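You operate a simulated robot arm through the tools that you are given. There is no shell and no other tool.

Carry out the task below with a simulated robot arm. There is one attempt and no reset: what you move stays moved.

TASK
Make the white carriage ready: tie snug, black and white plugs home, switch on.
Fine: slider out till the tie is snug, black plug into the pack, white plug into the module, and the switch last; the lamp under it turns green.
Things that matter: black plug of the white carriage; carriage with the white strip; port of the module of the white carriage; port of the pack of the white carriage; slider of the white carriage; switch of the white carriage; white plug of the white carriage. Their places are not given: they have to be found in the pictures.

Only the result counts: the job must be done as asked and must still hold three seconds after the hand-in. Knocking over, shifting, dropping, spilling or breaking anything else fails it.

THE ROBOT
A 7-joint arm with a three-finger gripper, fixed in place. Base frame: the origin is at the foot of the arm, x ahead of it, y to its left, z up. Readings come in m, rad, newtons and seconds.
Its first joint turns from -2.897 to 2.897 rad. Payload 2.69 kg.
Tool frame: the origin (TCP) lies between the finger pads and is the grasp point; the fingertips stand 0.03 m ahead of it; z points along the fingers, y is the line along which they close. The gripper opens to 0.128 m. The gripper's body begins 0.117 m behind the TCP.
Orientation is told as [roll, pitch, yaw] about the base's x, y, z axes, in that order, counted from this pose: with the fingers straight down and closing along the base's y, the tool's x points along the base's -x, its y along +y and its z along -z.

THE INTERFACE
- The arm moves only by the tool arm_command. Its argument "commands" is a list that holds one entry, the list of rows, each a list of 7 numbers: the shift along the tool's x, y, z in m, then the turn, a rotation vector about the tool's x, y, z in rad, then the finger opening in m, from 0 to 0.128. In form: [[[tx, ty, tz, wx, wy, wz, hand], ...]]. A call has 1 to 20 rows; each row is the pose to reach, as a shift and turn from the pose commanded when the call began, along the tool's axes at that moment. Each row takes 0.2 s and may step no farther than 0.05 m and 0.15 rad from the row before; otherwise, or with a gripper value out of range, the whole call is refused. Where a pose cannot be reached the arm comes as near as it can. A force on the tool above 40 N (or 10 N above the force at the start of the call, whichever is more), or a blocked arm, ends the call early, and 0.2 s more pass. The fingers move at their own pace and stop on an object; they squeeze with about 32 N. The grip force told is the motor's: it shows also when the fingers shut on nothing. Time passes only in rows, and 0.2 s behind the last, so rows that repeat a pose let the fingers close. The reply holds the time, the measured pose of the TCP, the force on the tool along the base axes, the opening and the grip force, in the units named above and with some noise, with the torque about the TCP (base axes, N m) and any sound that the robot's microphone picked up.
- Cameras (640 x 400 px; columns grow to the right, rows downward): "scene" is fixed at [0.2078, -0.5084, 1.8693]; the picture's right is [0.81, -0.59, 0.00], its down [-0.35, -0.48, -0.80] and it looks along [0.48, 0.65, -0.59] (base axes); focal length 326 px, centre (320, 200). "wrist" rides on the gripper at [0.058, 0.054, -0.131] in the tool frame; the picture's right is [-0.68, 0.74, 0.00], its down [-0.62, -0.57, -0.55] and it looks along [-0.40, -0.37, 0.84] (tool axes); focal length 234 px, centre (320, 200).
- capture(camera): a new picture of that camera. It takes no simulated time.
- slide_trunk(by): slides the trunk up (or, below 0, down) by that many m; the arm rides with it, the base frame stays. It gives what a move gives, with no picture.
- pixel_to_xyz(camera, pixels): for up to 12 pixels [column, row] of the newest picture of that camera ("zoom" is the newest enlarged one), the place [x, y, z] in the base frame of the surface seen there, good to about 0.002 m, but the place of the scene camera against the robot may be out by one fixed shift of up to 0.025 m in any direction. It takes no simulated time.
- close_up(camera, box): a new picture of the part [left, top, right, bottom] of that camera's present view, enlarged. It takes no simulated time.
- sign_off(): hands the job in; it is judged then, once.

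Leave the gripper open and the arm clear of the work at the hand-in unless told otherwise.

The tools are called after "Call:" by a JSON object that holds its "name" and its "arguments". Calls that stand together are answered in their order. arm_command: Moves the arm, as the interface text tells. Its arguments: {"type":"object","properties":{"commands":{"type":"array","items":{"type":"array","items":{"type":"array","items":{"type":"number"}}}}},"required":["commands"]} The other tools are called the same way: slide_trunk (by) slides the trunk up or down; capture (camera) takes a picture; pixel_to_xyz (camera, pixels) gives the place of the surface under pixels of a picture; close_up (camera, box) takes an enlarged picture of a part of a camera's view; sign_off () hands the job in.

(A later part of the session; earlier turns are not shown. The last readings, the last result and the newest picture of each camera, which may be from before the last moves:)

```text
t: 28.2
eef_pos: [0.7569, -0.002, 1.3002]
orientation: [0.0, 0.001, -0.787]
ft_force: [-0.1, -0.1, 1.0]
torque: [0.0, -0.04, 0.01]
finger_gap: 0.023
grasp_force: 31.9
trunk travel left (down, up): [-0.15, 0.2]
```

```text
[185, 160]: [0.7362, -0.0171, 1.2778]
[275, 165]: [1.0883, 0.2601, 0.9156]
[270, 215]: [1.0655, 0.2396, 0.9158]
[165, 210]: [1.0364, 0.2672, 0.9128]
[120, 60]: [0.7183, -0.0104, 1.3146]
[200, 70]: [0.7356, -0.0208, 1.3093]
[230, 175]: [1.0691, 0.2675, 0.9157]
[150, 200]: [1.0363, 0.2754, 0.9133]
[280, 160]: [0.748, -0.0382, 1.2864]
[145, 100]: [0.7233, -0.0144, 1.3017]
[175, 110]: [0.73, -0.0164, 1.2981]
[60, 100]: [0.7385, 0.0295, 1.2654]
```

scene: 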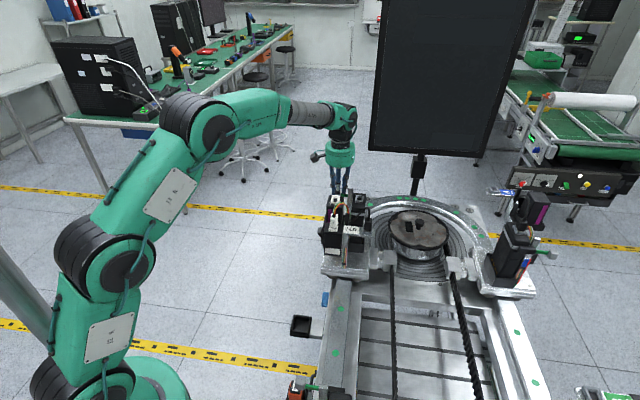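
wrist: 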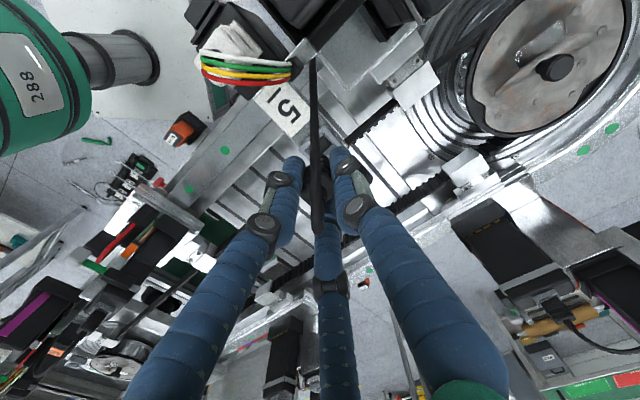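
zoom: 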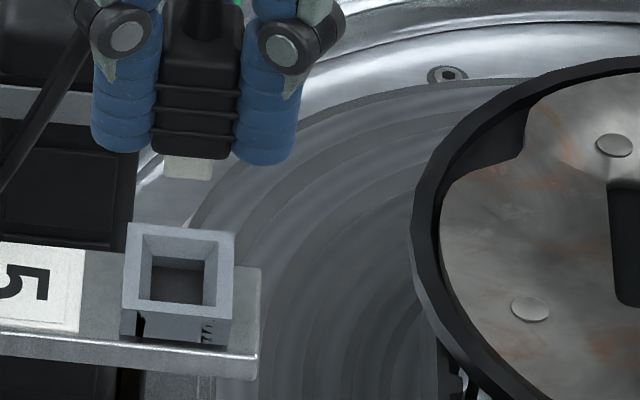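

I measure the holder ring corners and the plug tip in this scene zoom.

Call:
{"name": "pixel_to_xyz", "arguments": {"camera": "zoom", "pixels": [[135, 230], [228, 240], [222, 312], [130, 302], [185, 170], [170, 160], [210, 165], [155, 140], [230, 145], [200, 60], [180, 280], [60, 270]]}}

Call:
{"name": "close_up", "arguments": {"camera": "wrist", "box": [290, 110, 360, 170]}}

Call:
{"name": "pixel_to_xyz", "arguments": {"camera": "zoom", "pixels": [[315, 100], [420, 230], [155, 255], [205, 320], [180, 250], [360, 170], [300, 120], [400, 220], [310, 150], [330, 240]]}}

```text
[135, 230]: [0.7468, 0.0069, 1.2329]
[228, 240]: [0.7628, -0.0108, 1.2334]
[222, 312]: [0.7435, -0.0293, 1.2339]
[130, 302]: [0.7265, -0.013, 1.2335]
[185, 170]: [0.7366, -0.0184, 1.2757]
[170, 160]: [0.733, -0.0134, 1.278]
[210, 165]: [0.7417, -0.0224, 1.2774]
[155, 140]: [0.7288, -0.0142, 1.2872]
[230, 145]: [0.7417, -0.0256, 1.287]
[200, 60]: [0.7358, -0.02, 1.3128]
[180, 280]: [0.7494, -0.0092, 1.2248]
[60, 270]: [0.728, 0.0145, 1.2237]
```

```text
6.67 times, centred on (325, 140) of wrist
```

zoom: 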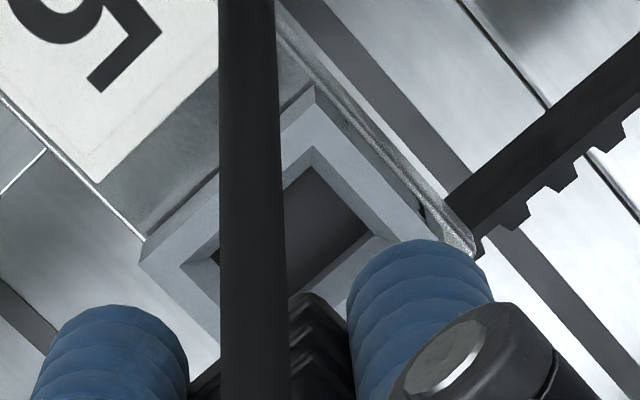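

```text
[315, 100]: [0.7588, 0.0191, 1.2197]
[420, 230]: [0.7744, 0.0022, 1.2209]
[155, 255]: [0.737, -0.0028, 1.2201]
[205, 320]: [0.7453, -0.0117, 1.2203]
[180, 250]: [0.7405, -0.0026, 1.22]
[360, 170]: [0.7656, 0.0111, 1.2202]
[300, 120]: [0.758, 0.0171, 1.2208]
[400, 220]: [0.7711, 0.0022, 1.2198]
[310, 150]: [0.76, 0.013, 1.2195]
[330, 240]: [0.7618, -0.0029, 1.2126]
```

Plug is aligned with its holder within about 1 mm, so I translate the gripper by the holder→port offset (+178.6 mm along, −31.6 mm across), after rising 20 mm.

Call:
{"name": "arm_command", "arguments": {"commands": [[[0, 0, -0.02, 0, 0, 0, 0.01], [0.0053, 0.0298, -0.02, 0, 0, 0, 0.01], [0.0105, 0.0595, -0.02, 0, 0, 0, 0.01], [0.0158, 0.0893, -0.02, 0, 0, 0, 0.01], [0.0211, 0.1191, -0.02, 0, 0, 0, 0.01], [0.0263, 0.1488, -0.02, 0, 0, 0, 0.01], [0.0316, 0.1786, -0.02, 0, 0, 0, 0.01], [0.0316, 0.1786, -0.02, 0, 0, 0, 0.01]]]}}

Call:
{"name": "capture", "arguments": {"camera": "wrist"}}

Call:
{"name": "close_up", "arguments": {"camera": "wrist", "box": [270, 90, 370, 190]}}

Call:
{"name": "capture", "arguments": {"camera": "scene"}}

Call:
{"name": "close_up", "arguments": {"camera": "scene", "box": [325, 150, 395, 230]}}

```text
t: 30.0
eef_pos: [0.8619, 0.1472, 1.3201]
orientation: [0.0, 0.001, -0.787]
ft_force: [-0.2, 1.0, -0.9]
torque: [-0.05, 0.04, 0.0]
finger_gap: 0.0229
grasp_force: 31.9
trunk travel left (down, up): [-0.15, 0.2]
```

```text
taken
```

wrist: 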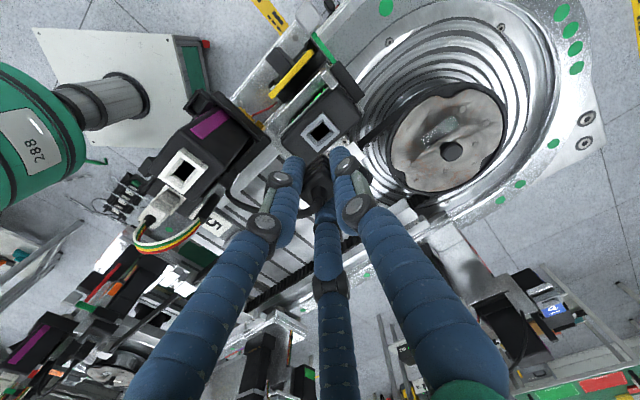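

```text
4.00 times, centred on (320, 140) of wrist
```

zoom: 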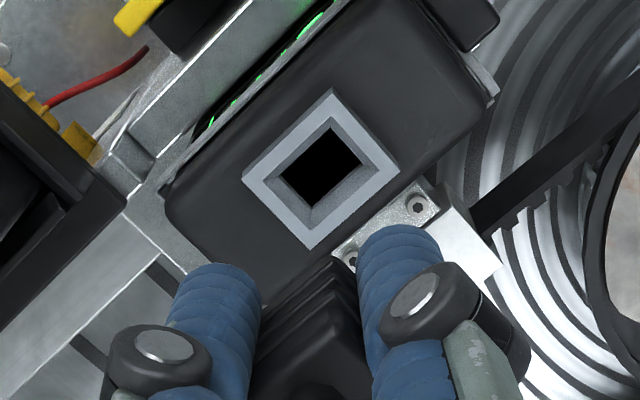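

```text
taken
```

scene: 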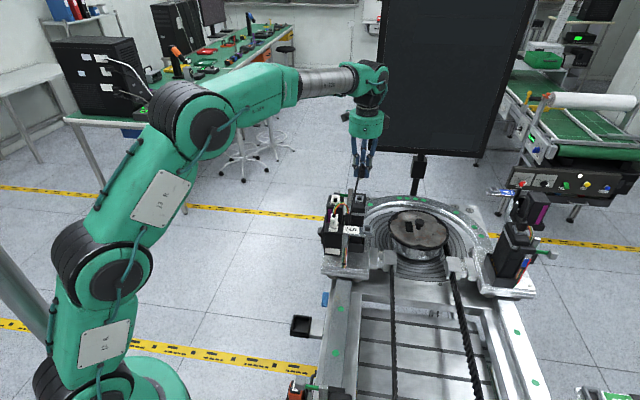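

```text
5.00 times, centred on (360, 190) of scene
```

zoom: 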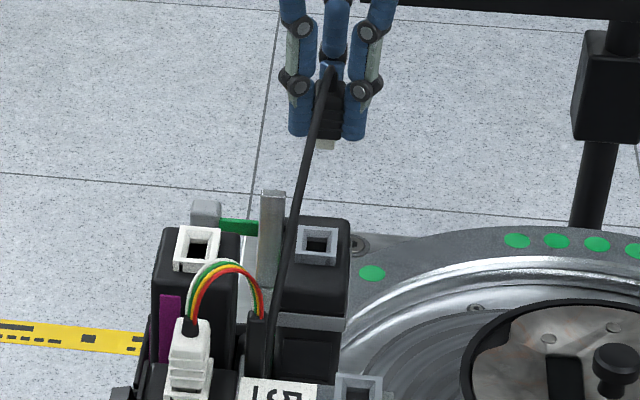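

Now hovering over the pack's port, which is fully visible. I measure the port in both views and the plug tip in the scene view for alignment.

Call:
{"name": "close_up", "arguments": {"camera": "wrist", "box": [295, 105, 345, 155]}}

Call:
{"name": "pixel_to_xyz", "arguments": {"camera": "zoom", "pixels": [[345, 95], [460, 235], [165, 230], [300, 390], [340, 145], [400, 215], [235, 250], [305, 320], [250, 160], [400, 165], [230, 310], [380, 315]]}}

Call:
{"name": "close_up", "arguments": {"camera": "scene", "box": [335, 155, 385, 205]}}

```text
8.00 times, centred on (320, 130) of wrist
```

zoom: 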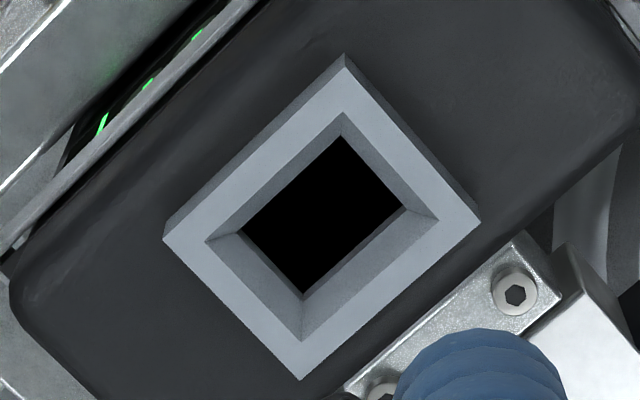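

```text
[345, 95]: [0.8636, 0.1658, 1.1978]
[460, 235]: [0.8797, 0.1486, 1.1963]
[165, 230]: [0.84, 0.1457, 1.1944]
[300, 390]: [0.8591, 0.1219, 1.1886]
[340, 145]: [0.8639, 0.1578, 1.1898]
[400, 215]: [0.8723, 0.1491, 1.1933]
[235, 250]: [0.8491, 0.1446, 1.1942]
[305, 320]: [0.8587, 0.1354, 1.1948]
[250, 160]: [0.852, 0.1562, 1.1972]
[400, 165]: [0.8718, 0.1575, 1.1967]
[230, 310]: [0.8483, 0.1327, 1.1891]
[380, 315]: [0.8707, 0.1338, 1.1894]
```

```text
8.00 times, centred on (360, 180) of scene
```

zoom: 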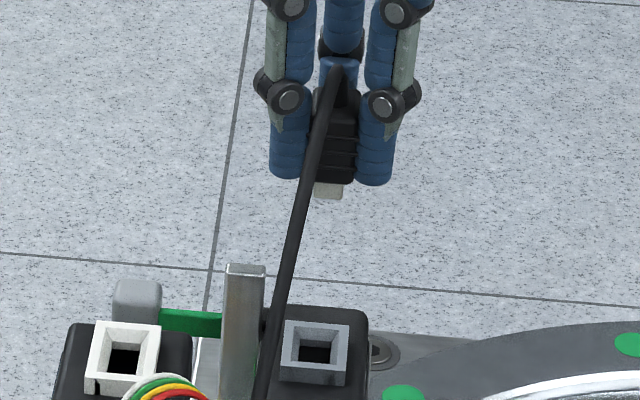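

I measure the port ring and plug tip in this scene zoom, using the same camera for both so the fixed shift cancels.

Call:
{"name": "pixel_to_xyz", "arguments": {"camera": "zoom", "pixels": [[290, 324], [346, 329], [340, 380], [283, 375], [318, 192], [340, 192], [328, 190], [318, 175], [352, 165], [340, 140], [352, 180], [328, 197]]}}

Call:
{"name": "close_up", "arguments": {"camera": "scene", "box": [350, 160, 375, 180]}}

Call:
{"name": "pixel_to_xyz", "arguments": {"camera": "zoom", "pixels": [[140, 330], [240, 330], [100, 280], [280, 290], [190, 340], [250, 250]]}}

```text
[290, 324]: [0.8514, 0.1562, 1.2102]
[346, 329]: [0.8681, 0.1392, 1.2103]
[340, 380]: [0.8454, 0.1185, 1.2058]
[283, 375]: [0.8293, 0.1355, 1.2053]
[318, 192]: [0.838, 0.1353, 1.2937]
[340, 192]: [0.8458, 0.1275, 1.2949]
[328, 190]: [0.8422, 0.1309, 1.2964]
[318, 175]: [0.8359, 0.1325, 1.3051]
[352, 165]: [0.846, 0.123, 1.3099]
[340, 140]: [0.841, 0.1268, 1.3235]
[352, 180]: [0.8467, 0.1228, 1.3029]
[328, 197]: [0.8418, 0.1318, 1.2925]
```

```text
16.00 times, centred on (362, 170) of scene
```

zoom: 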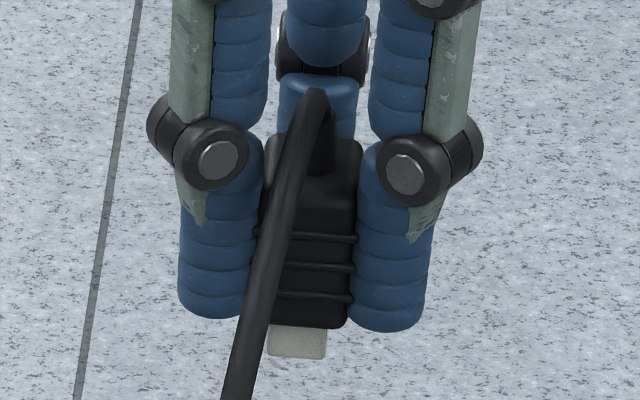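

```text
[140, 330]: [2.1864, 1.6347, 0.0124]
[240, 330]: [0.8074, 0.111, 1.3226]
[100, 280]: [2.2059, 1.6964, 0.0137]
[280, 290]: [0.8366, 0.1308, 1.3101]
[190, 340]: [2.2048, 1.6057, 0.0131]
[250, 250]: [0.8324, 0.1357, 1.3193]
```

Alignment: along-conveyor offset ≈0.2 mm, across ≈0.5 mm to correct. I descend to just above the port (TCP 1.244) with that correction.

Call:
{"name": "arm_command", "arguments": {"commands": [[[-0.0005, 0, 0.025, 0, 0, 0, 0.01], [-0.0005, 0, 0.05, 0, 0, 0, 0.01], [-0.0005, 0, 0.065, 0, 0, 0, 0.01], [-0.0005, 0, 0.076, 0, 0, 0, 0.01]]]}}

Call:
{"name": "close_up", "arguments": {"camera": "scene", "box": [335, 175, 385, 225]}}

Call:
{"name": "close_up", "arguments": {"camera": "wrist", "box": [270, 110, 370, 210]}}

```text
t: 31.0
eef_pos: [0.861, 0.1475, 1.2443]
orientation: [0.001, 0.0, -0.786]
ft_force: [-1.2, -0.4, 0.4]
torque: [0.0, -0.01, -0.02]
finger_gap: 0.023
grasp_force: 31.7
trunk travel left (down, up): [-0.15, 0.2]
```

```text
8.00 times, centred on (360, 200) of scene
```

zoom: 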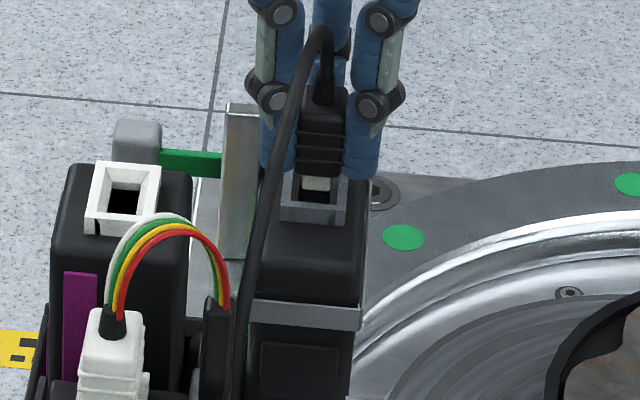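

```text
4.00 times, centred on (320, 160) of wrist
```

zoom: 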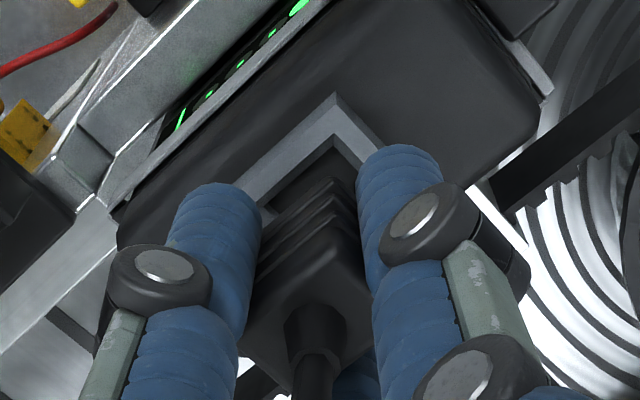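

The light tip is right above the opening (scene zoom (316,183)). I zoom closer before inserting.

Call:
{"name": "close_up", "arguments": {"camera": "scene", "box": [347, 185, 372, 205]}}

Call:
{"name": "close_up", "arguments": {"camera": "wrist", "box": [295, 125, 345, 175]}}

```text
16.00 times, centred on (360, 195) of scene
```

zoom: 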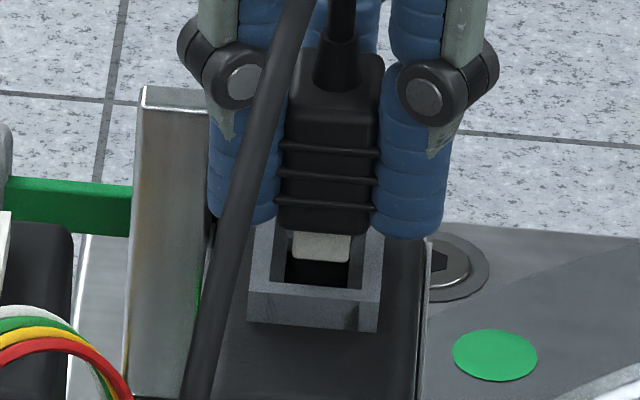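

```text
8.00 times, centred on (320, 150) of wrist
```

zoom: 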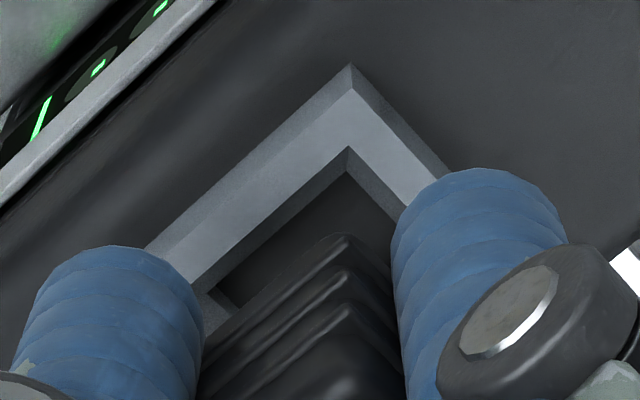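

Tip is within about 0.8 mm of the opening's centre with ±2 mm play. I nudge 0.5 mm and insert slowly, 2 mm per row, watching force and sound.

Call:
{"name": "arm_command", "arguments": {"commands": [[[-0.0005, 0, 0.002, 0, 0, 0, 0.01], [-0.0005, 0, 0.004, 0, 0, 0, 0.01], [-0.0005, 0, 0.006, 0, 0, 0, 0.01], [-0.0005, 0, 0.008, 0, 0, 0, 0.01], [-0.0005, 0, 0.01, 0, 0, 0, 0.01]]]}}

Call:
{"name": "close_up", "arguments": {"camera": "scene", "box": [347, 185, 372, 205]}}

```text
t: 32.2
eef_pos: [0.8617, 0.1458, 1.2347]
orientation: [0.002, 0.0, -0.785]
ft_force: [3.3, 3.0, 6.7]
torque: [0.07, -0.09, 0.02]
finger_gap: 0.0227
grasp_force: 32.0
trunk travel left (down, up): [-0.15, 0.2]
```

```text
16.00 times, centred on (360, 195) of scene
```

zoom: 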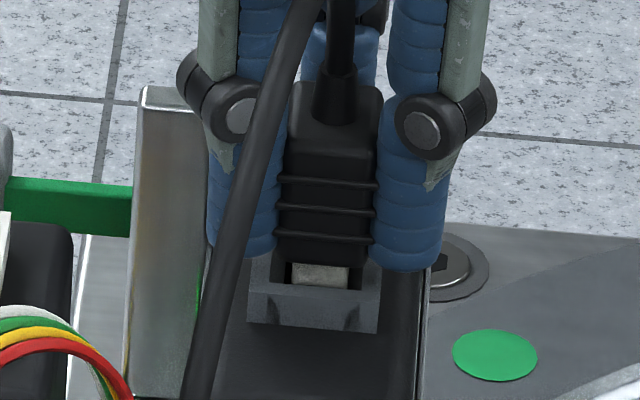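

Contact: 6.7 N upward and 4.5 N pushing along +u, so the tip rides the near edge of the funnel. I shift +1 mm along u and continue down gently.

Call:
{"name": "arm_command", "arguments": {"commands": [[[0, 0.001, 0, 0, 0, 0, 0.01], [0, 0.0012, 0.001, 0, 0, 0, 0.01], [0, 0.0012, 0.002, 0, 0, 0, 0.01], [0, 0.0012, 0.003, 0, 0, 0, 0.01]]]}}

Call:
{"name": "close_up", "arguments": {"camera": "scene", "box": [347, 185, 372, 205]}}

```text
t: 33.2
eef_pos: [0.8619, 0.1464, 1.2313]
orientation: [0.0, -0.002, -0.784]
ft_force: [1.9, 1.8, 7.8]
torque: [0.05, -0.06, 0.03]
finger_gap: 0.0224
grasp_force: 32.0
trunk travel left (down, up): [-0.15, 0.2]
```

```text
16.00 times, centred on (360, 195) of scene
```

zoom: 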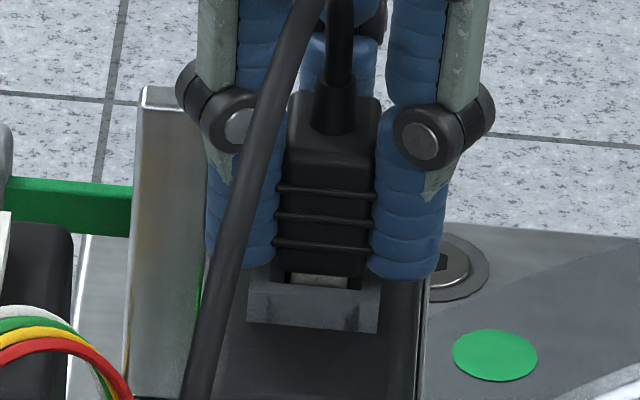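

It is sliding in; about 3–4 mm remain. I continue down 1 mm per row with a further 0.5 mm +u.

Call:
{"name": "arm_command", "arguments": {"commands": [[[0, 0.0004, 0.001, 0, 0, 0, 0.01], [0, 0.0006, 0.002, 0, 0, 0, 0.01], [0, 0.0006, 0.003, 0, 0, 0, 0.01]]]}}

Call:
{"name": "close_up", "arguments": {"camera": "scene", "box": [347, 185, 372, 205]}}

Call:
{"name": "close_up", "arguments": {"camera": "wrist", "box": [270, 110, 370, 210]}}

```text
t: 34.0
eef_pos: [0.8619, 0.147, 1.2321]
orientation: [0.005, -0.004, -0.786]
ft_force: [1.3, 0.7, 28.3]
torque: [0.01, 0.02, -0.01]
finger_gap: 0.0226
grasp_force: 32.5
trunk travel left (down, up): [-0.15, 0.2]
```

```text
16.00 times, centred on (360, 195) of scene
```

zoom: 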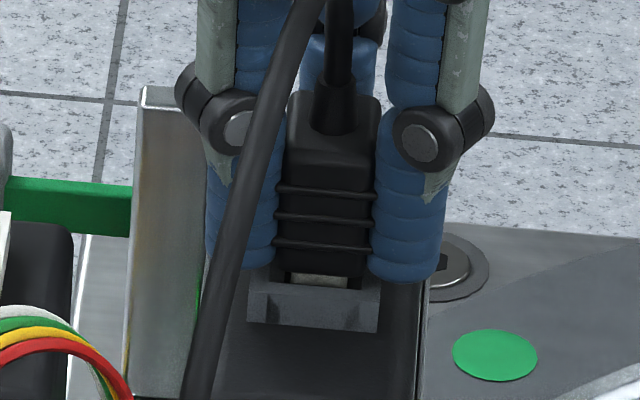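

```text
4.00 times, centred on (320, 160) of wrist
```

zoom: 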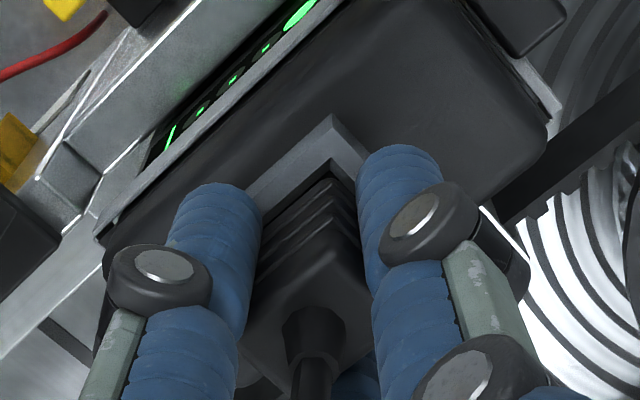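

Force rose to 28 N at TCP 1.232 with depth equal to the parked depth (35 mm above the ring). I compare with carriage 4's seated plug to judge whether this is home.

Call:
{"name": "close_up", "arguments": {"camera": "scene", "box": [515, 210, 545, 240]}}

Call:
{"name": "close_up", "arguments": {"camera": "scene", "box": [330, 180, 390, 240]}}

Call:
{"name": "pixel_to_xyz", "arguments": {"camera": "scene", "pixels": [[361, 201], [360, 203]]}}

```text
13.33 times, centred on (530, 225) of scene
```

zoom: 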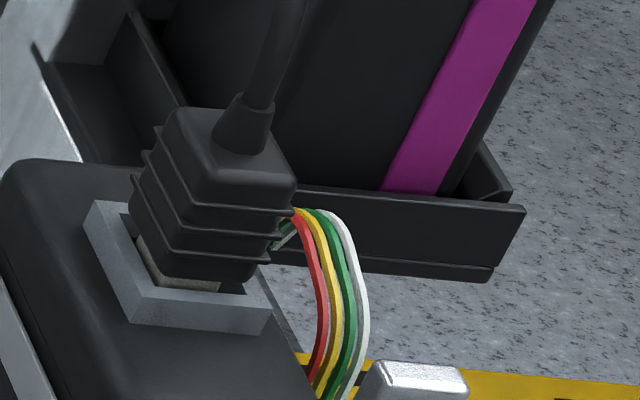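

```text
6.67 times, centred on (360, 210) of scene
```

zoom: 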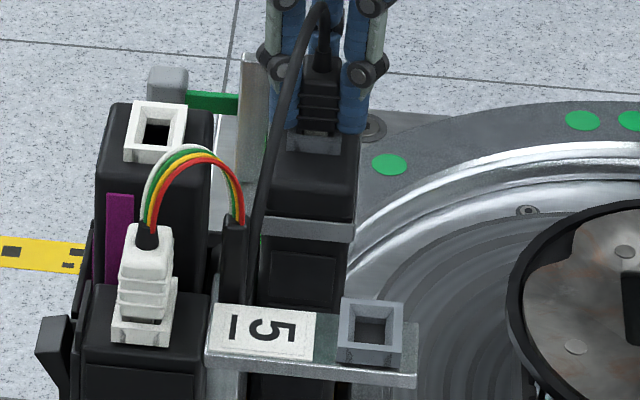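

```text
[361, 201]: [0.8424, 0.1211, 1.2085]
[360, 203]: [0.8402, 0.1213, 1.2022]
```

Carriage 4's seated plug also shows a thin light sliver like mine. I measure the gap between body bottom and ring here and there.

Call:
{"name": "close_up", "arguments": {"camera": "scene", "box": [347, 185, 372, 205]}}

Call:
{"name": "pixel_to_xyz", "arguments": {"camera": "zoom", "pixels": [[330, 266], [330, 271], [320, 280], [310, 290], [350, 295], [310, 288], [330, 250], [330, 180], [330, 120], [270, 288], [320, 283], [340, 310]]}}

Call:
{"name": "close_up", "arguments": {"camera": "scene", "box": [515, 210, 545, 240]}}

Call:
{"name": "pixel_to_xyz", "arguments": {"camera": "zoom", "pixels": [[200, 275], [195, 285], [190, 292], [215, 262], [210, 180], [150, 310], [230, 310], [120, 230], [255, 285], [180, 300], [240, 160], [160, 290]]}}

```text
16.00 times, centred on (360, 195) of scene
```

zoom: 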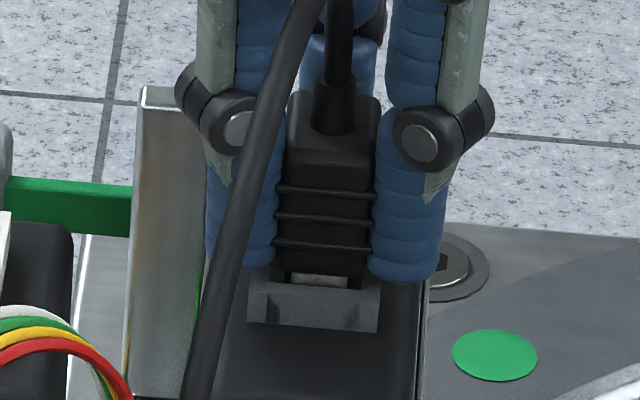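

```text
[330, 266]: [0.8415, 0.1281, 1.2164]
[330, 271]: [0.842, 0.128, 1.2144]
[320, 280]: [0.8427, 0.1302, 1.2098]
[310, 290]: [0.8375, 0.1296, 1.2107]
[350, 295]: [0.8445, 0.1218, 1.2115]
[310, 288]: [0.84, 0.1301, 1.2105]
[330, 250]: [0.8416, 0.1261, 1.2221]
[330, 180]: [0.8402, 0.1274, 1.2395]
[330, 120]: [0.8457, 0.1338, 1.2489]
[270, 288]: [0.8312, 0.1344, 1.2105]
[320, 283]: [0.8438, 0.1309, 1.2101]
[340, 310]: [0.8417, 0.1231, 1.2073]
```

```text
13.33 times, centred on (530, 225) of scene
```

zoom: 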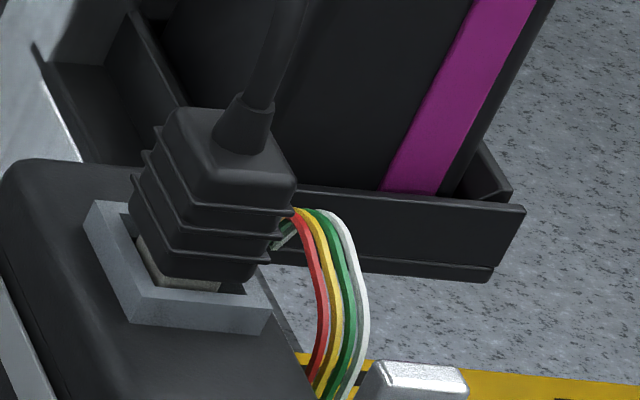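

```text
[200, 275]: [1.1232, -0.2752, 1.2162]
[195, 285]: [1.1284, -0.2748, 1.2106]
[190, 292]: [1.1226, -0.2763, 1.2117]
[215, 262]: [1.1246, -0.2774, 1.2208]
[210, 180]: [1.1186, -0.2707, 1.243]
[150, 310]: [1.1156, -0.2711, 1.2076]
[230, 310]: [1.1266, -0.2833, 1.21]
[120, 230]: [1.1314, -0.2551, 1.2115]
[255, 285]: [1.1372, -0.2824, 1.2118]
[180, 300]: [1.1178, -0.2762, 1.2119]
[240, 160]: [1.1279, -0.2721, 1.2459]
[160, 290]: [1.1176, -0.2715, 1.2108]
```

Gap estimates are similar (≈4 mm ours, ≈4.5 mm on carriage 4). I take more points on the plug tops for certainty.

Call:
{"name": "close_up", "arguments": {"camera": "scene", "box": [347, 185, 372, 205]}}

Call:
{"name": "pixel_to_xyz", "arguments": {"camera": "zoom", "pixels": [[300, 125], [360, 125], [370, 110], [300, 115], [330, 160], [340, 200], [340, 232], [330, 274], [360, 290], [365, 298], [300, 285], [340, 283]]}}

Call:
{"name": "close_up", "arguments": {"camera": "scene", "box": [515, 210, 545, 240]}}

Call:
{"name": "pixel_to_xyz", "arguments": {"camera": "zoom", "pixels": [[190, 120], [200, 150], [270, 165], [285, 175], [240, 175], [200, 200], [200, 240], [205, 278], [180, 320], [110, 220], [250, 290], [140, 300]]}}

```text
16.00 times, centred on (360, 195) of scene
```

zoom: 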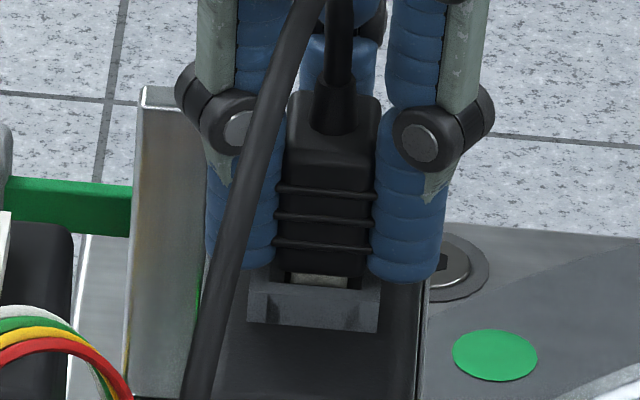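

```text
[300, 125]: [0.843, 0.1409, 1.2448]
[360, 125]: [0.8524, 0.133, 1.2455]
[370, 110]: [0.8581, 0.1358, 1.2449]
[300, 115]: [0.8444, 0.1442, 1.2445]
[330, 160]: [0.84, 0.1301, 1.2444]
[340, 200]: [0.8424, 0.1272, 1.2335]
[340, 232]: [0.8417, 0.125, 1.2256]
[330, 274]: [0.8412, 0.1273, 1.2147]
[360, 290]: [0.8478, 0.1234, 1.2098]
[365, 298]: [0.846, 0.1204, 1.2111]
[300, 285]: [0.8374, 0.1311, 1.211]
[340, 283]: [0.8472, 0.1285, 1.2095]
```

```text
13.33 times, centred on (530, 225) of scene
```

zoom: 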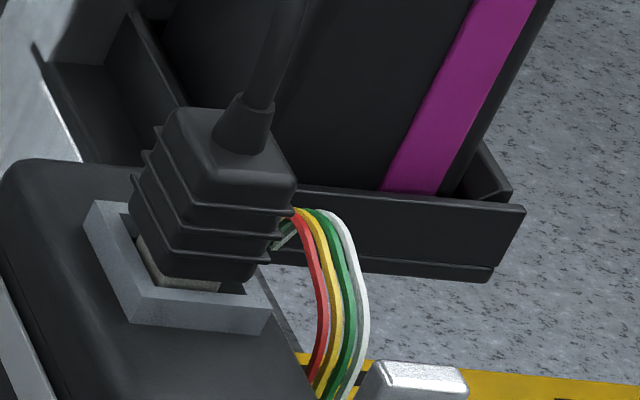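

```text
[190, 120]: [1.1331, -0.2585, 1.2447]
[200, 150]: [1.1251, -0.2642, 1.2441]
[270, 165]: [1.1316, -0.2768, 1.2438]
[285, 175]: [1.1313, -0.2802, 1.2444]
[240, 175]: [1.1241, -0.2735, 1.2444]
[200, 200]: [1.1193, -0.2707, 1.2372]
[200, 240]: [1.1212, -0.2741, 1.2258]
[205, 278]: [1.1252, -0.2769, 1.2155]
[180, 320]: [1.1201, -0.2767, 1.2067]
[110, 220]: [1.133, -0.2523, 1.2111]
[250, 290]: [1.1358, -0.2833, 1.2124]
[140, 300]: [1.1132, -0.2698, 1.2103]
```

Body top to ring is 34 mm on both plugs within error, so the black plug is home. I first relieve the push (3 mm up command), then open the hand.

Call:
{"name": "arm_command", "arguments": {"commands": [[[0, 0, -0.0015, 0, 0, 0, 0.01], [0, 0, -0.003, 0, 0, 0, 0.01], [0, 0, -0.003, 0, 0, 0, 0.02], [0, 0, -0.003, 0, 0, 0, 0.035], [0, 0, -0.003, 0, 0, 0, 0.05], [0, 0, -0.003, 0, 0, 0, 0.05]]]}}

Call:
{"name": "close_up", "arguments": {"camera": "scene", "box": [335, 175, 385, 225]}}

Call:
{"name": "close_up", "arguments": {"camera": "wrist", "box": [250, 110, 390, 230]}}

```text
t: 35.4
eef_pos: [0.8622, 0.1478, 1.23]
orientation: [0.001, -0.002, -0.784]
ft_force: [0.2, -0.7, 0.1]
torque: [0.04, 0.01, -0.04]
finger_gap: 0.0501
grasp_force: 0.1
trunk travel left (down, up): [-0.15, 0.2]
```

```text
8.00 times, centred on (360, 200) of scene
```

zoom: 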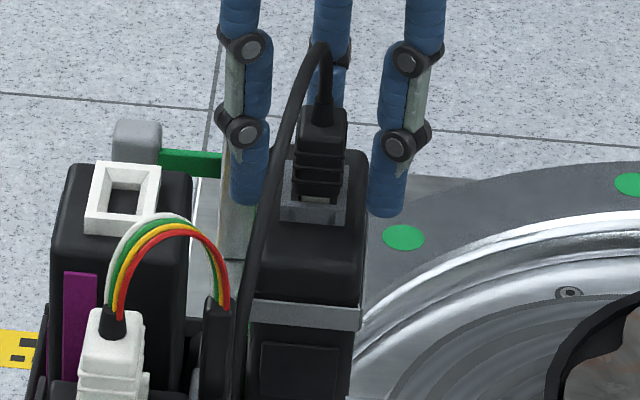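

```text
3.33 times, centred on (320, 170) of wrist
```

zoom: 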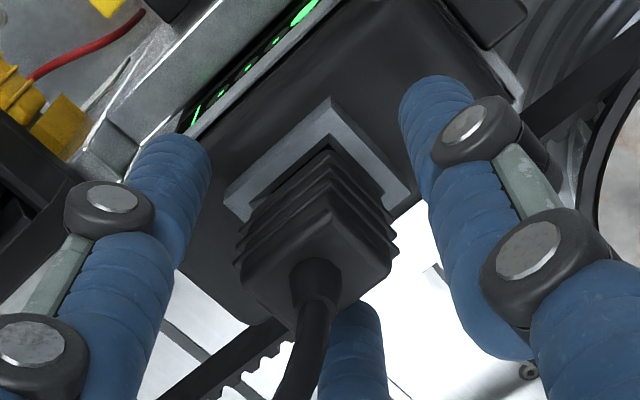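

The plug stands by itself in the port. I lift straight up to z≈1.34 and check it stays.

Call:
{"name": "arm_command", "arguments": {"commands": [[[0, 0, -0.02, 0, 0, 0, 0.05], [0, 0, -0.045, 0, 0, 0, 0.05], [0, 0, -0.075, 0, 0, 0, 0.05], [0, 0, -0.11, 0, 0, 0, 0.05]]]}}

Call:
{"name": "capture", "arguments": {"camera": "wrist"}}

Call:
{"name": "close_up", "arguments": {"camera": "wrist", "box": [240, 80, 400, 200]}}

Call:
{"name": "capture", "arguments": {"camera": "scene"}}

Call:
{"name": "close_up", "arguments": {"camera": "scene", "box": [320, 170, 390, 240]}}

```text
t: 36.4
eef_pos: [0.8609, 0.1469, 1.3414]
orientation: [0.0, 0.0, -0.785]
ft_force: [-0.3, -0.3, 0.3]
torque: [-0.02, 0.0, -0.01]
finger_gap: 0.0499
grasp_force: 0.1
trunk travel left (down, up): [-0.15, 0.2]
```

```text
taken
```

wrist: 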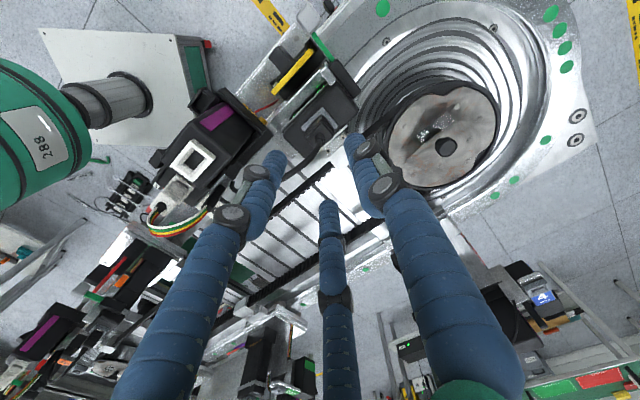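

```text
3.33 times, centred on (320, 140) of wrist
```

zoom: 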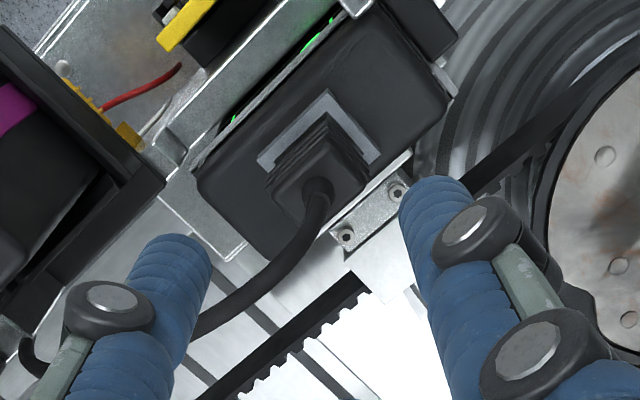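

```text
taken
```

scene: 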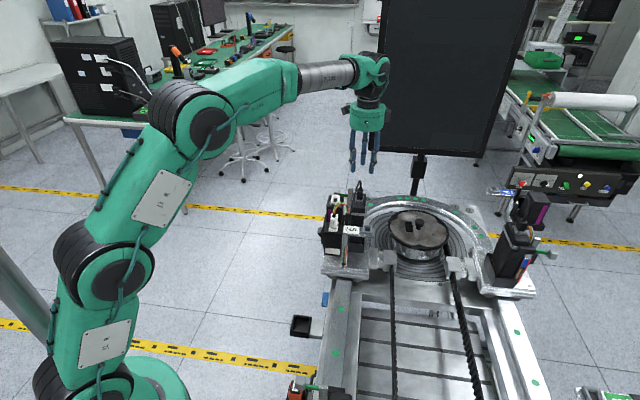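

```text
5.71 times, centred on (355, 205) of scene
```

zoom: 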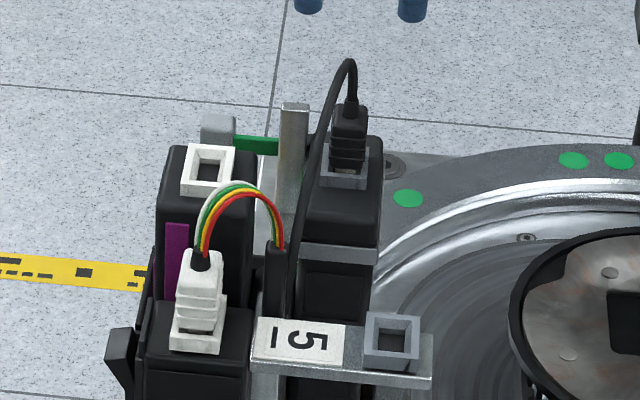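

The black plug sits well. Next I move above the white plug (−179.5 mm along, −68.5 mm across) at the same height and look.

Call:
{"name": "arm_command", "arguments": {"commands": [[[0.0137, -0.0359, 0, 0, 0, 0, 0.05], [0.0274, -0.0718, 0, 0, 0, 0, 0.05], [0.0411, -0.1077, 0, 0, 0, 0, 0.045], [0.0548, -0.1436, 0, 0, 0, 0, 0.045], [0.0685, -0.1795, 0, 0, 0, 0, 0.045], [0.0685, -0.1795, 0, 0, 0, 0, 0.045]]]}}

Call:
{"name": "capture", "arguments": {"camera": "wrist"}}

Call:
{"name": "close_up", "arguments": {"camera": "wrist", "box": [240, 80, 400, 200]}}

Call:
{"name": "close_up", "arguments": {"camera": "scene", "box": [310, 160, 380, 240]}}

```text
t: 37.8
eef_pos: [0.6874, 0.0692, 1.341]
orientation: [-0.001, 0.0, -0.786]
ft_force: [0.0, -0.3, 1.0]
torque: [0.01, -0.06, 0.0]
finger_gap: 0.045
grasp_force: 0.1
trunk travel left (down, up): [-0.15, 0.2]
```

```text
taken
```

wrist: 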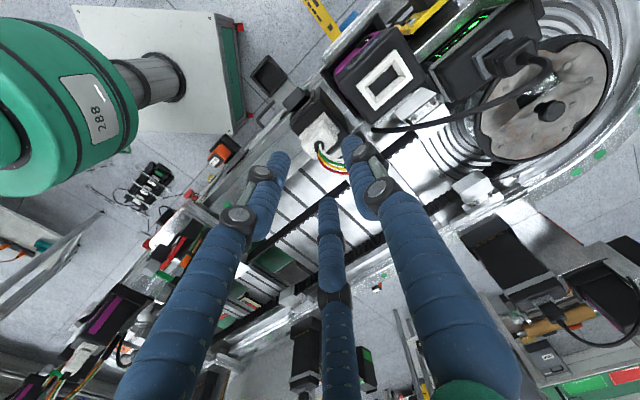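

```text
3.33 times, centred on (320, 140) of wrist
```

zoom: 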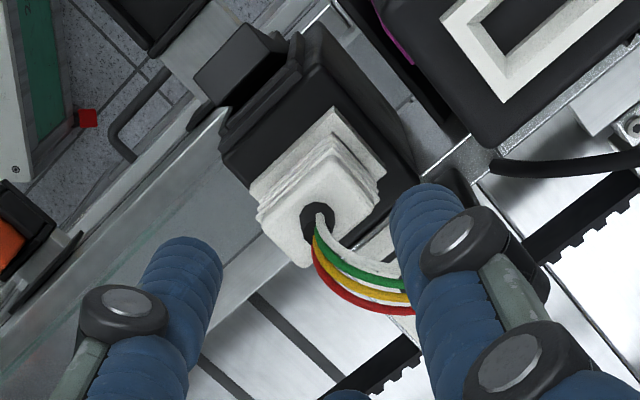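

```text
5.00 times, centred on (345, 200) of scene
```

zoom: 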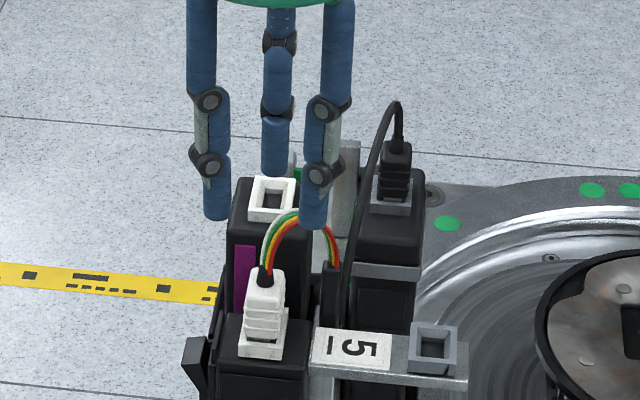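

I can see the white plug (zoom (300,190)), its holder ring and the white port. I zoom and measure.

Call:
{"name": "close_up", "arguments": {"camera": "wrist", "box": [290, 100, 350, 160]}}

Call:
{"name": "pixel_to_xyz", "arguments": {"camera": "zoom", "pixels": [[175, 235], [280, 150], [375, 240], [265, 345], [230, 270], [300, 200], [320, 85], [145, 225], [425, 190], [350, 240], [210, 220], [290, 325]]}}

Call:
{"name": "pixel_to_xyz", "arguments": {"camera": "zoom", "pixels": [[260, 250], [290, 260], [400, 170], [170, 190], [240, 130], [190, 245], [250, 330], [330, 180], [380, 210], [410, 225], [330, 100], [160, 215]]}}

```text
6.67 times, centred on (320, 130) of wrist
```

zoom: 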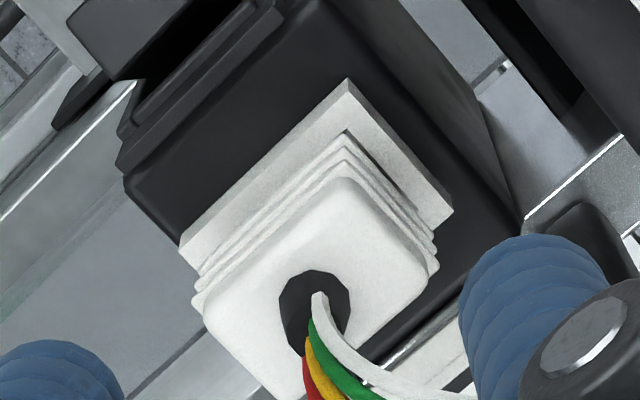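

```text
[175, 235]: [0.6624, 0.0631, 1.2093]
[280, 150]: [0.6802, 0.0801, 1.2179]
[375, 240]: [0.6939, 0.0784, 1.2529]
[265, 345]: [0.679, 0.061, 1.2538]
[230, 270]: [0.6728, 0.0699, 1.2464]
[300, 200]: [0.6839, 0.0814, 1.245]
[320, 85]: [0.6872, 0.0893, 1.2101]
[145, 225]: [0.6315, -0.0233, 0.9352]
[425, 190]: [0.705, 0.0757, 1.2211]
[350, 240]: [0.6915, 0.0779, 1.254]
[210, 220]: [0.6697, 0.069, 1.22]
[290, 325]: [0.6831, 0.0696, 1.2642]
```

```text
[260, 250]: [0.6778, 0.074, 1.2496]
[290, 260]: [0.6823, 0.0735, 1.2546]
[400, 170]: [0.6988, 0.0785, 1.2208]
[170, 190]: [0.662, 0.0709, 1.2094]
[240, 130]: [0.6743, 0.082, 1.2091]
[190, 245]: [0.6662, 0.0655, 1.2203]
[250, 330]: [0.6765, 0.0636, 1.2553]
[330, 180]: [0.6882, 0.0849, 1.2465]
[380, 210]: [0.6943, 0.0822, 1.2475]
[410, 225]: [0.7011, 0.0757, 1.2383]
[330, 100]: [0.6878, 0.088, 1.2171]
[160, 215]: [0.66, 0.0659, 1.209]
```

Plug centre ≈(0.687,0.070), aligned with the gripper within 1 mm. I check the rainbow cable and post positions relative to the finger that will come down at +u.

Call:
{"name": "close_up", "arguments": {"camera": "wrist", "box": [300, 120, 400, 200]}}

Call:
{"name": "pixel_to_xyz", "arguments": {"camera": "zoom", "pixels": [[135, 140], [150, 180], [170, 215], [200, 240], [230, 255], [165, 200], [220, 230], [240, 130], [255, 110], [280, 110], [200, 260], [260, 150]]}}

Call:
{"name": "close_up", "arguments": {"camera": "scene", "box": [330, 195, 370, 235]}}

Call:
{"name": "pixel_to_xyz", "arguments": {"camera": "zoom", "pixels": [[150, 60], [200, 90], [215, 150], [220, 200], [130, 180], [160, 90], [210, 280], [130, 250]]}}

```text
5.00 times, centred on (350, 160) of wrist
```

zoom: 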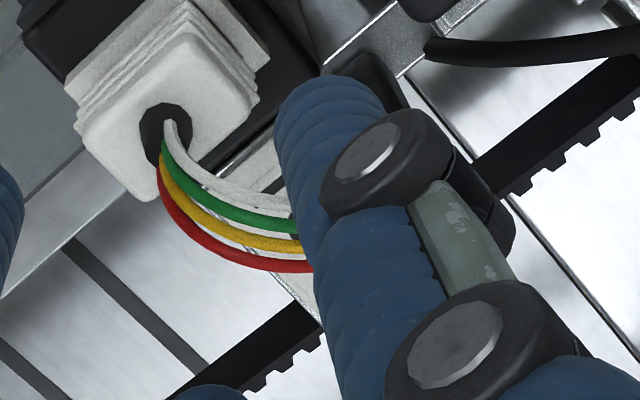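

```text
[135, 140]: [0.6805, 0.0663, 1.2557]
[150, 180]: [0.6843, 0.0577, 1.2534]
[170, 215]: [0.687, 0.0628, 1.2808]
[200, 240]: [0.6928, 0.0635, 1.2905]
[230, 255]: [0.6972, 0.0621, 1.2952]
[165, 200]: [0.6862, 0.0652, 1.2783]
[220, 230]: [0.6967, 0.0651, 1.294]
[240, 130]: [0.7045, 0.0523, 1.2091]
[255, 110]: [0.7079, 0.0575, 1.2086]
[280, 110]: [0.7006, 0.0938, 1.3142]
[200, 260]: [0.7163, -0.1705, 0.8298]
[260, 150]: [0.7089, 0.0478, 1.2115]
```

```text
10.00 times, centred on (350, 215) of scene
```

zoom: 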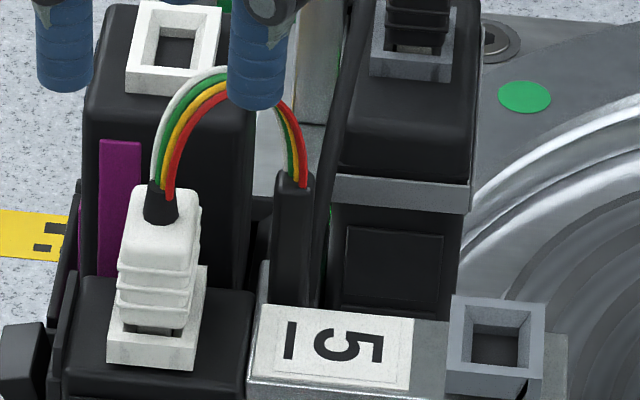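

```text
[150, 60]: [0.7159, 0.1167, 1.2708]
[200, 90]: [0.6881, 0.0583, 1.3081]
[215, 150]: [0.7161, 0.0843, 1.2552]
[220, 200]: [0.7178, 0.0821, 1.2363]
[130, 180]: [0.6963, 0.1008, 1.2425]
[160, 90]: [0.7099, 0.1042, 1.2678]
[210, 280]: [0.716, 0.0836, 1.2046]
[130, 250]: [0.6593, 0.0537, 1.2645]
```

Cable arcs at z≈1.295 toward the black post and passes between two fingers. I measure the black post beside the right finger and the white port from here.

Call:
{"name": "close_up", "arguments": {"camera": "wrist", "box": [330, 50, 430, 150]}}

Call:
{"name": "pixel_to_xyz", "arguments": {"camera": "zoom", "pixels": [[225, 130], [330, 75], [395, 155], [255, 225], [180, 350], [200, 320], [190, 335], [260, 140], [320, 105], [345, 145], [285, 195], [300, 150]]}}

```text
4.00 times, centred on (380, 100) of wrist
```

zoom: 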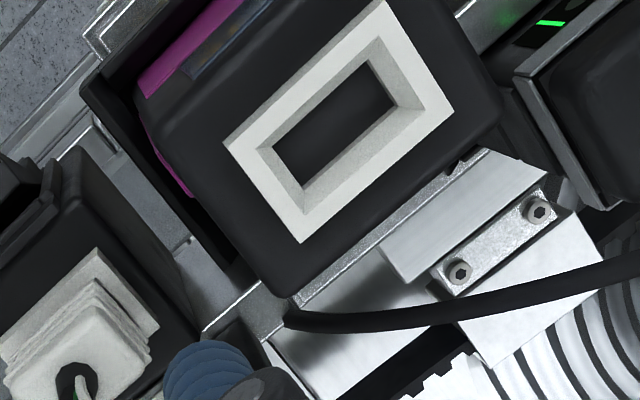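

```text
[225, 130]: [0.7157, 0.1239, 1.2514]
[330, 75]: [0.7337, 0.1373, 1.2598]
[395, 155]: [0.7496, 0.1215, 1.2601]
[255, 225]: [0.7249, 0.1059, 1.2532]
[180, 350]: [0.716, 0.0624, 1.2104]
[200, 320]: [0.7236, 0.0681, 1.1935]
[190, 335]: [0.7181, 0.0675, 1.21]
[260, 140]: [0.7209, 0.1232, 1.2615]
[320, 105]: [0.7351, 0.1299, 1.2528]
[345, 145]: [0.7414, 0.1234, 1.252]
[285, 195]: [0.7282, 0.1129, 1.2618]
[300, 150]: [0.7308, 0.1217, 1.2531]
```

I take a zoom holding the entire white port and measure its corners.

Call:
{"name": "close_up", "arguments": {"camera": "wrist", "box": [350, 35, 430, 125]}}

Call:
{"name": "pixel_to_xyz", "arguments": {"camera": "zoom", "pixels": [[175, 215], [350, 75], [430, 180], [255, 320], [220, 225], [345, 135], [385, 185], [260, 285], [270, 150], [390, 120], [345, 245], [210, 275]]}}

```text
4.44 times, centred on (390, 80) of wrist
```

zoom: 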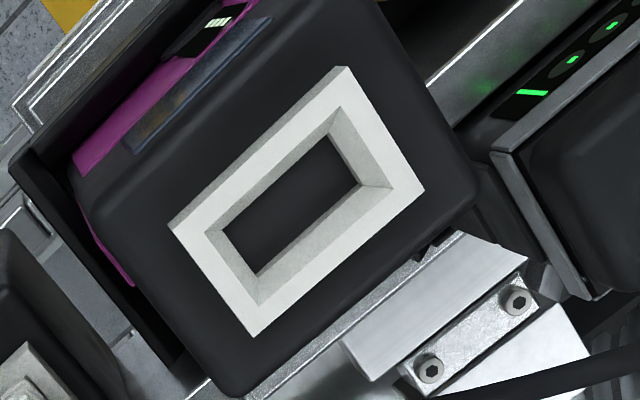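

```text
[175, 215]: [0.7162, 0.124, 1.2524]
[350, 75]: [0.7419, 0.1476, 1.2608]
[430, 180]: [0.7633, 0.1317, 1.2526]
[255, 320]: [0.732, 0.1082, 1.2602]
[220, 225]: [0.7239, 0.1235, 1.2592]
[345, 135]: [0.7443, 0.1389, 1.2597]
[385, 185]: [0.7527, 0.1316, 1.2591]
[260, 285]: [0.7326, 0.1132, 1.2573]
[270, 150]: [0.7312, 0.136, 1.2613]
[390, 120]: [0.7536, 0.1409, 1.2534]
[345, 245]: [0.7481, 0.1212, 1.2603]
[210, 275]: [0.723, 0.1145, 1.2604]
```

White port centre ≈(0.736,0.127), z 1.2607; holder centre u/v (0.5345,0.437). I descend on the white plug to TCP z≈1.2555.

Call:
{"name": "arm_command", "arguments": {"commands": [[[0.0002, -0.0004, 0.025, 0, 0, 0, 0.045], [0.0004, -0.0008, 0.045, 0, 0, 0, 0.045], [0.0004, -0.0008, 0.06, 0, 0, 0, 0.045], [0.0004, -0.0008, 0.074, 0, 0, 0, 0.045], [0.0004, -0.0008, 0.0855, 0, 0, 0, 0.045]]]}}

Call:
{"name": "capture", "arguments": {"camera": "wrist"}}

Call:
{"name": "close_up", "arguments": {"camera": "wrist", "box": [230, 110, 410, 250]}}

Call:
{"name": "close_up", "arguments": {"camera": "scene", "box": [310, 170, 380, 240]}}

```text
t: 39.0
eef_pos: [0.6863, 0.0682, 1.2546]
orientation: [0.0, -0.001, -0.786]
ft_force: [-0.2, -0.9, -0.1]
torque: [0.03, 0.03, -0.04]
finger_gap: 0.0452
grasp_force: 0.1
trunk travel left (down, up): [-0.15, 0.2]
```

```text
taken
```

wrist: 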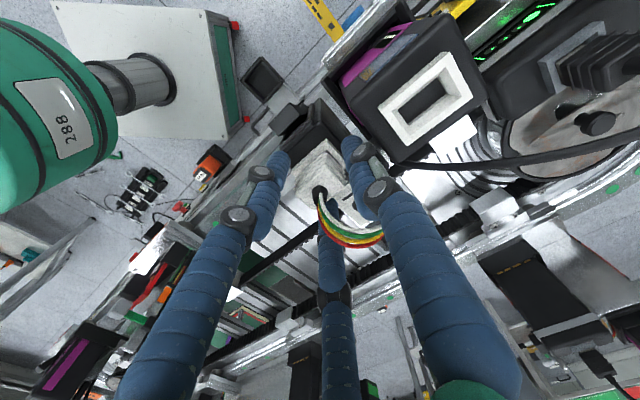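

```text
2.86 times, centred on (320, 180) of wrist
```

zoom: 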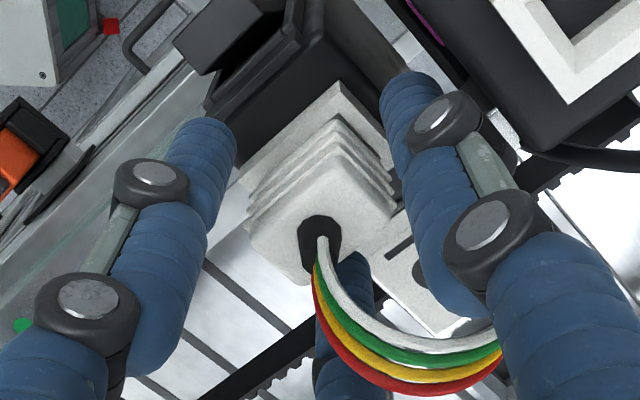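

```text
5.71 times, centred on (345, 205) of scene
```

zoom: 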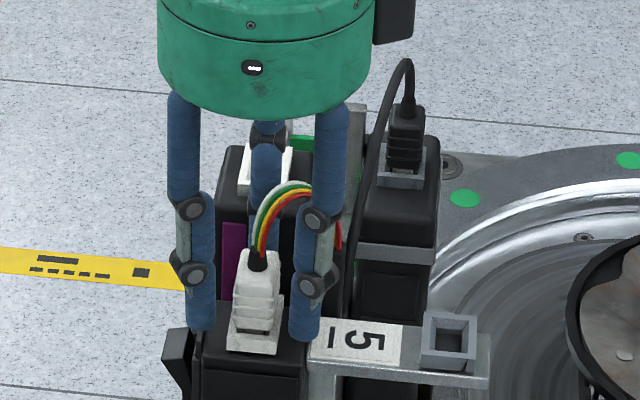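

Fingers surround the white plug with no contact. I close the hand.

Call:
{"name": "arm_command", "arguments": {"commands": [[[0, 0, 0, 0, 0, 0, 0.035], [0, 0, 0, 0, 0, 0, 0.025], [0, 0, 0, 0, 0, 0, 0.012], [0, 0, 0, 0, 0, 0, 0.01], [0, 0, 0, 0, 0, 0, 0.01]]]}}

Call:
{"name": "close_up", "arguments": {"camera": "wrist", "box": [230, 110, 410, 250]}}

Call:
{"name": "close_up", "arguments": {"camera": "scene", "box": [310, 170, 380, 240]}}

```text
t: 40.2
eef_pos: [0.6872, 0.0682, 1.2562]
orientation: [0.0, 0.001, -0.784]
ft_force: [10.0, 6.5, -0.8]
torque: [0.24, -0.34, 0.04]
finger_gap: 0.0235
grasp_force: 31.8
trunk travel left (down, up): [-0.15, 0.2]
```

```text
2.86 times, centred on (320, 180) of wrist
```

zoom: 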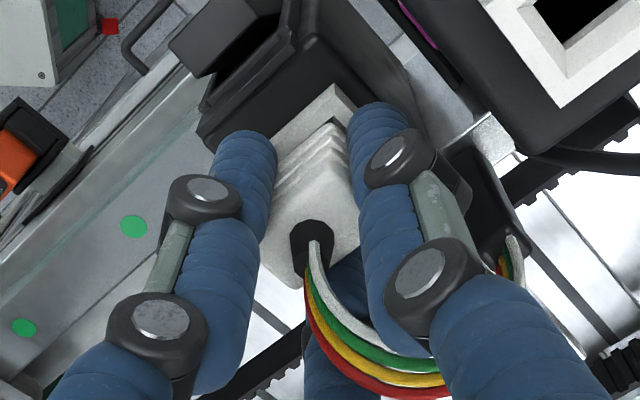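

```text
5.71 times, centred on (345, 205) of scene
```

zoom: 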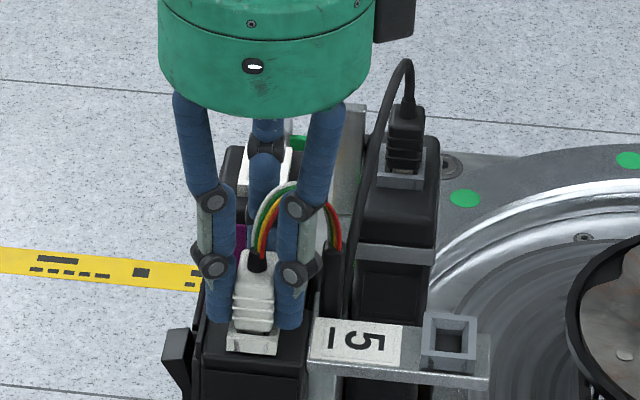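

Gripped, but a 12 N side force along +u shows about 1.5 mm misalignment; I shift +1.5 mm along u and +0.3 mm across to relax before lifting.

Call:
{"name": "arm_command", "arguments": {"commands": [[[-0.0002, 0.0008, 0, 0, 0, 0, 0.01], [-0.0003, 0.0015, 0, 0, 0, 0, 0.01], [-0.0003, 0.0015, 0, 0, 0, 0, 0.01]]]}}

```text
t: 41.0
eef_pos: [0.6882, 0.0693, 1.2558]
orientation: [0.001, 0.002, -0.786]
ft_force: [3.7, 2.7, 2.5]
torque: [0.07, -0.11, 0.04]
finger_gap: 0.0234
grasp_force: 31.8
trunk travel left (down, up): [-0.15, 0.2]
```

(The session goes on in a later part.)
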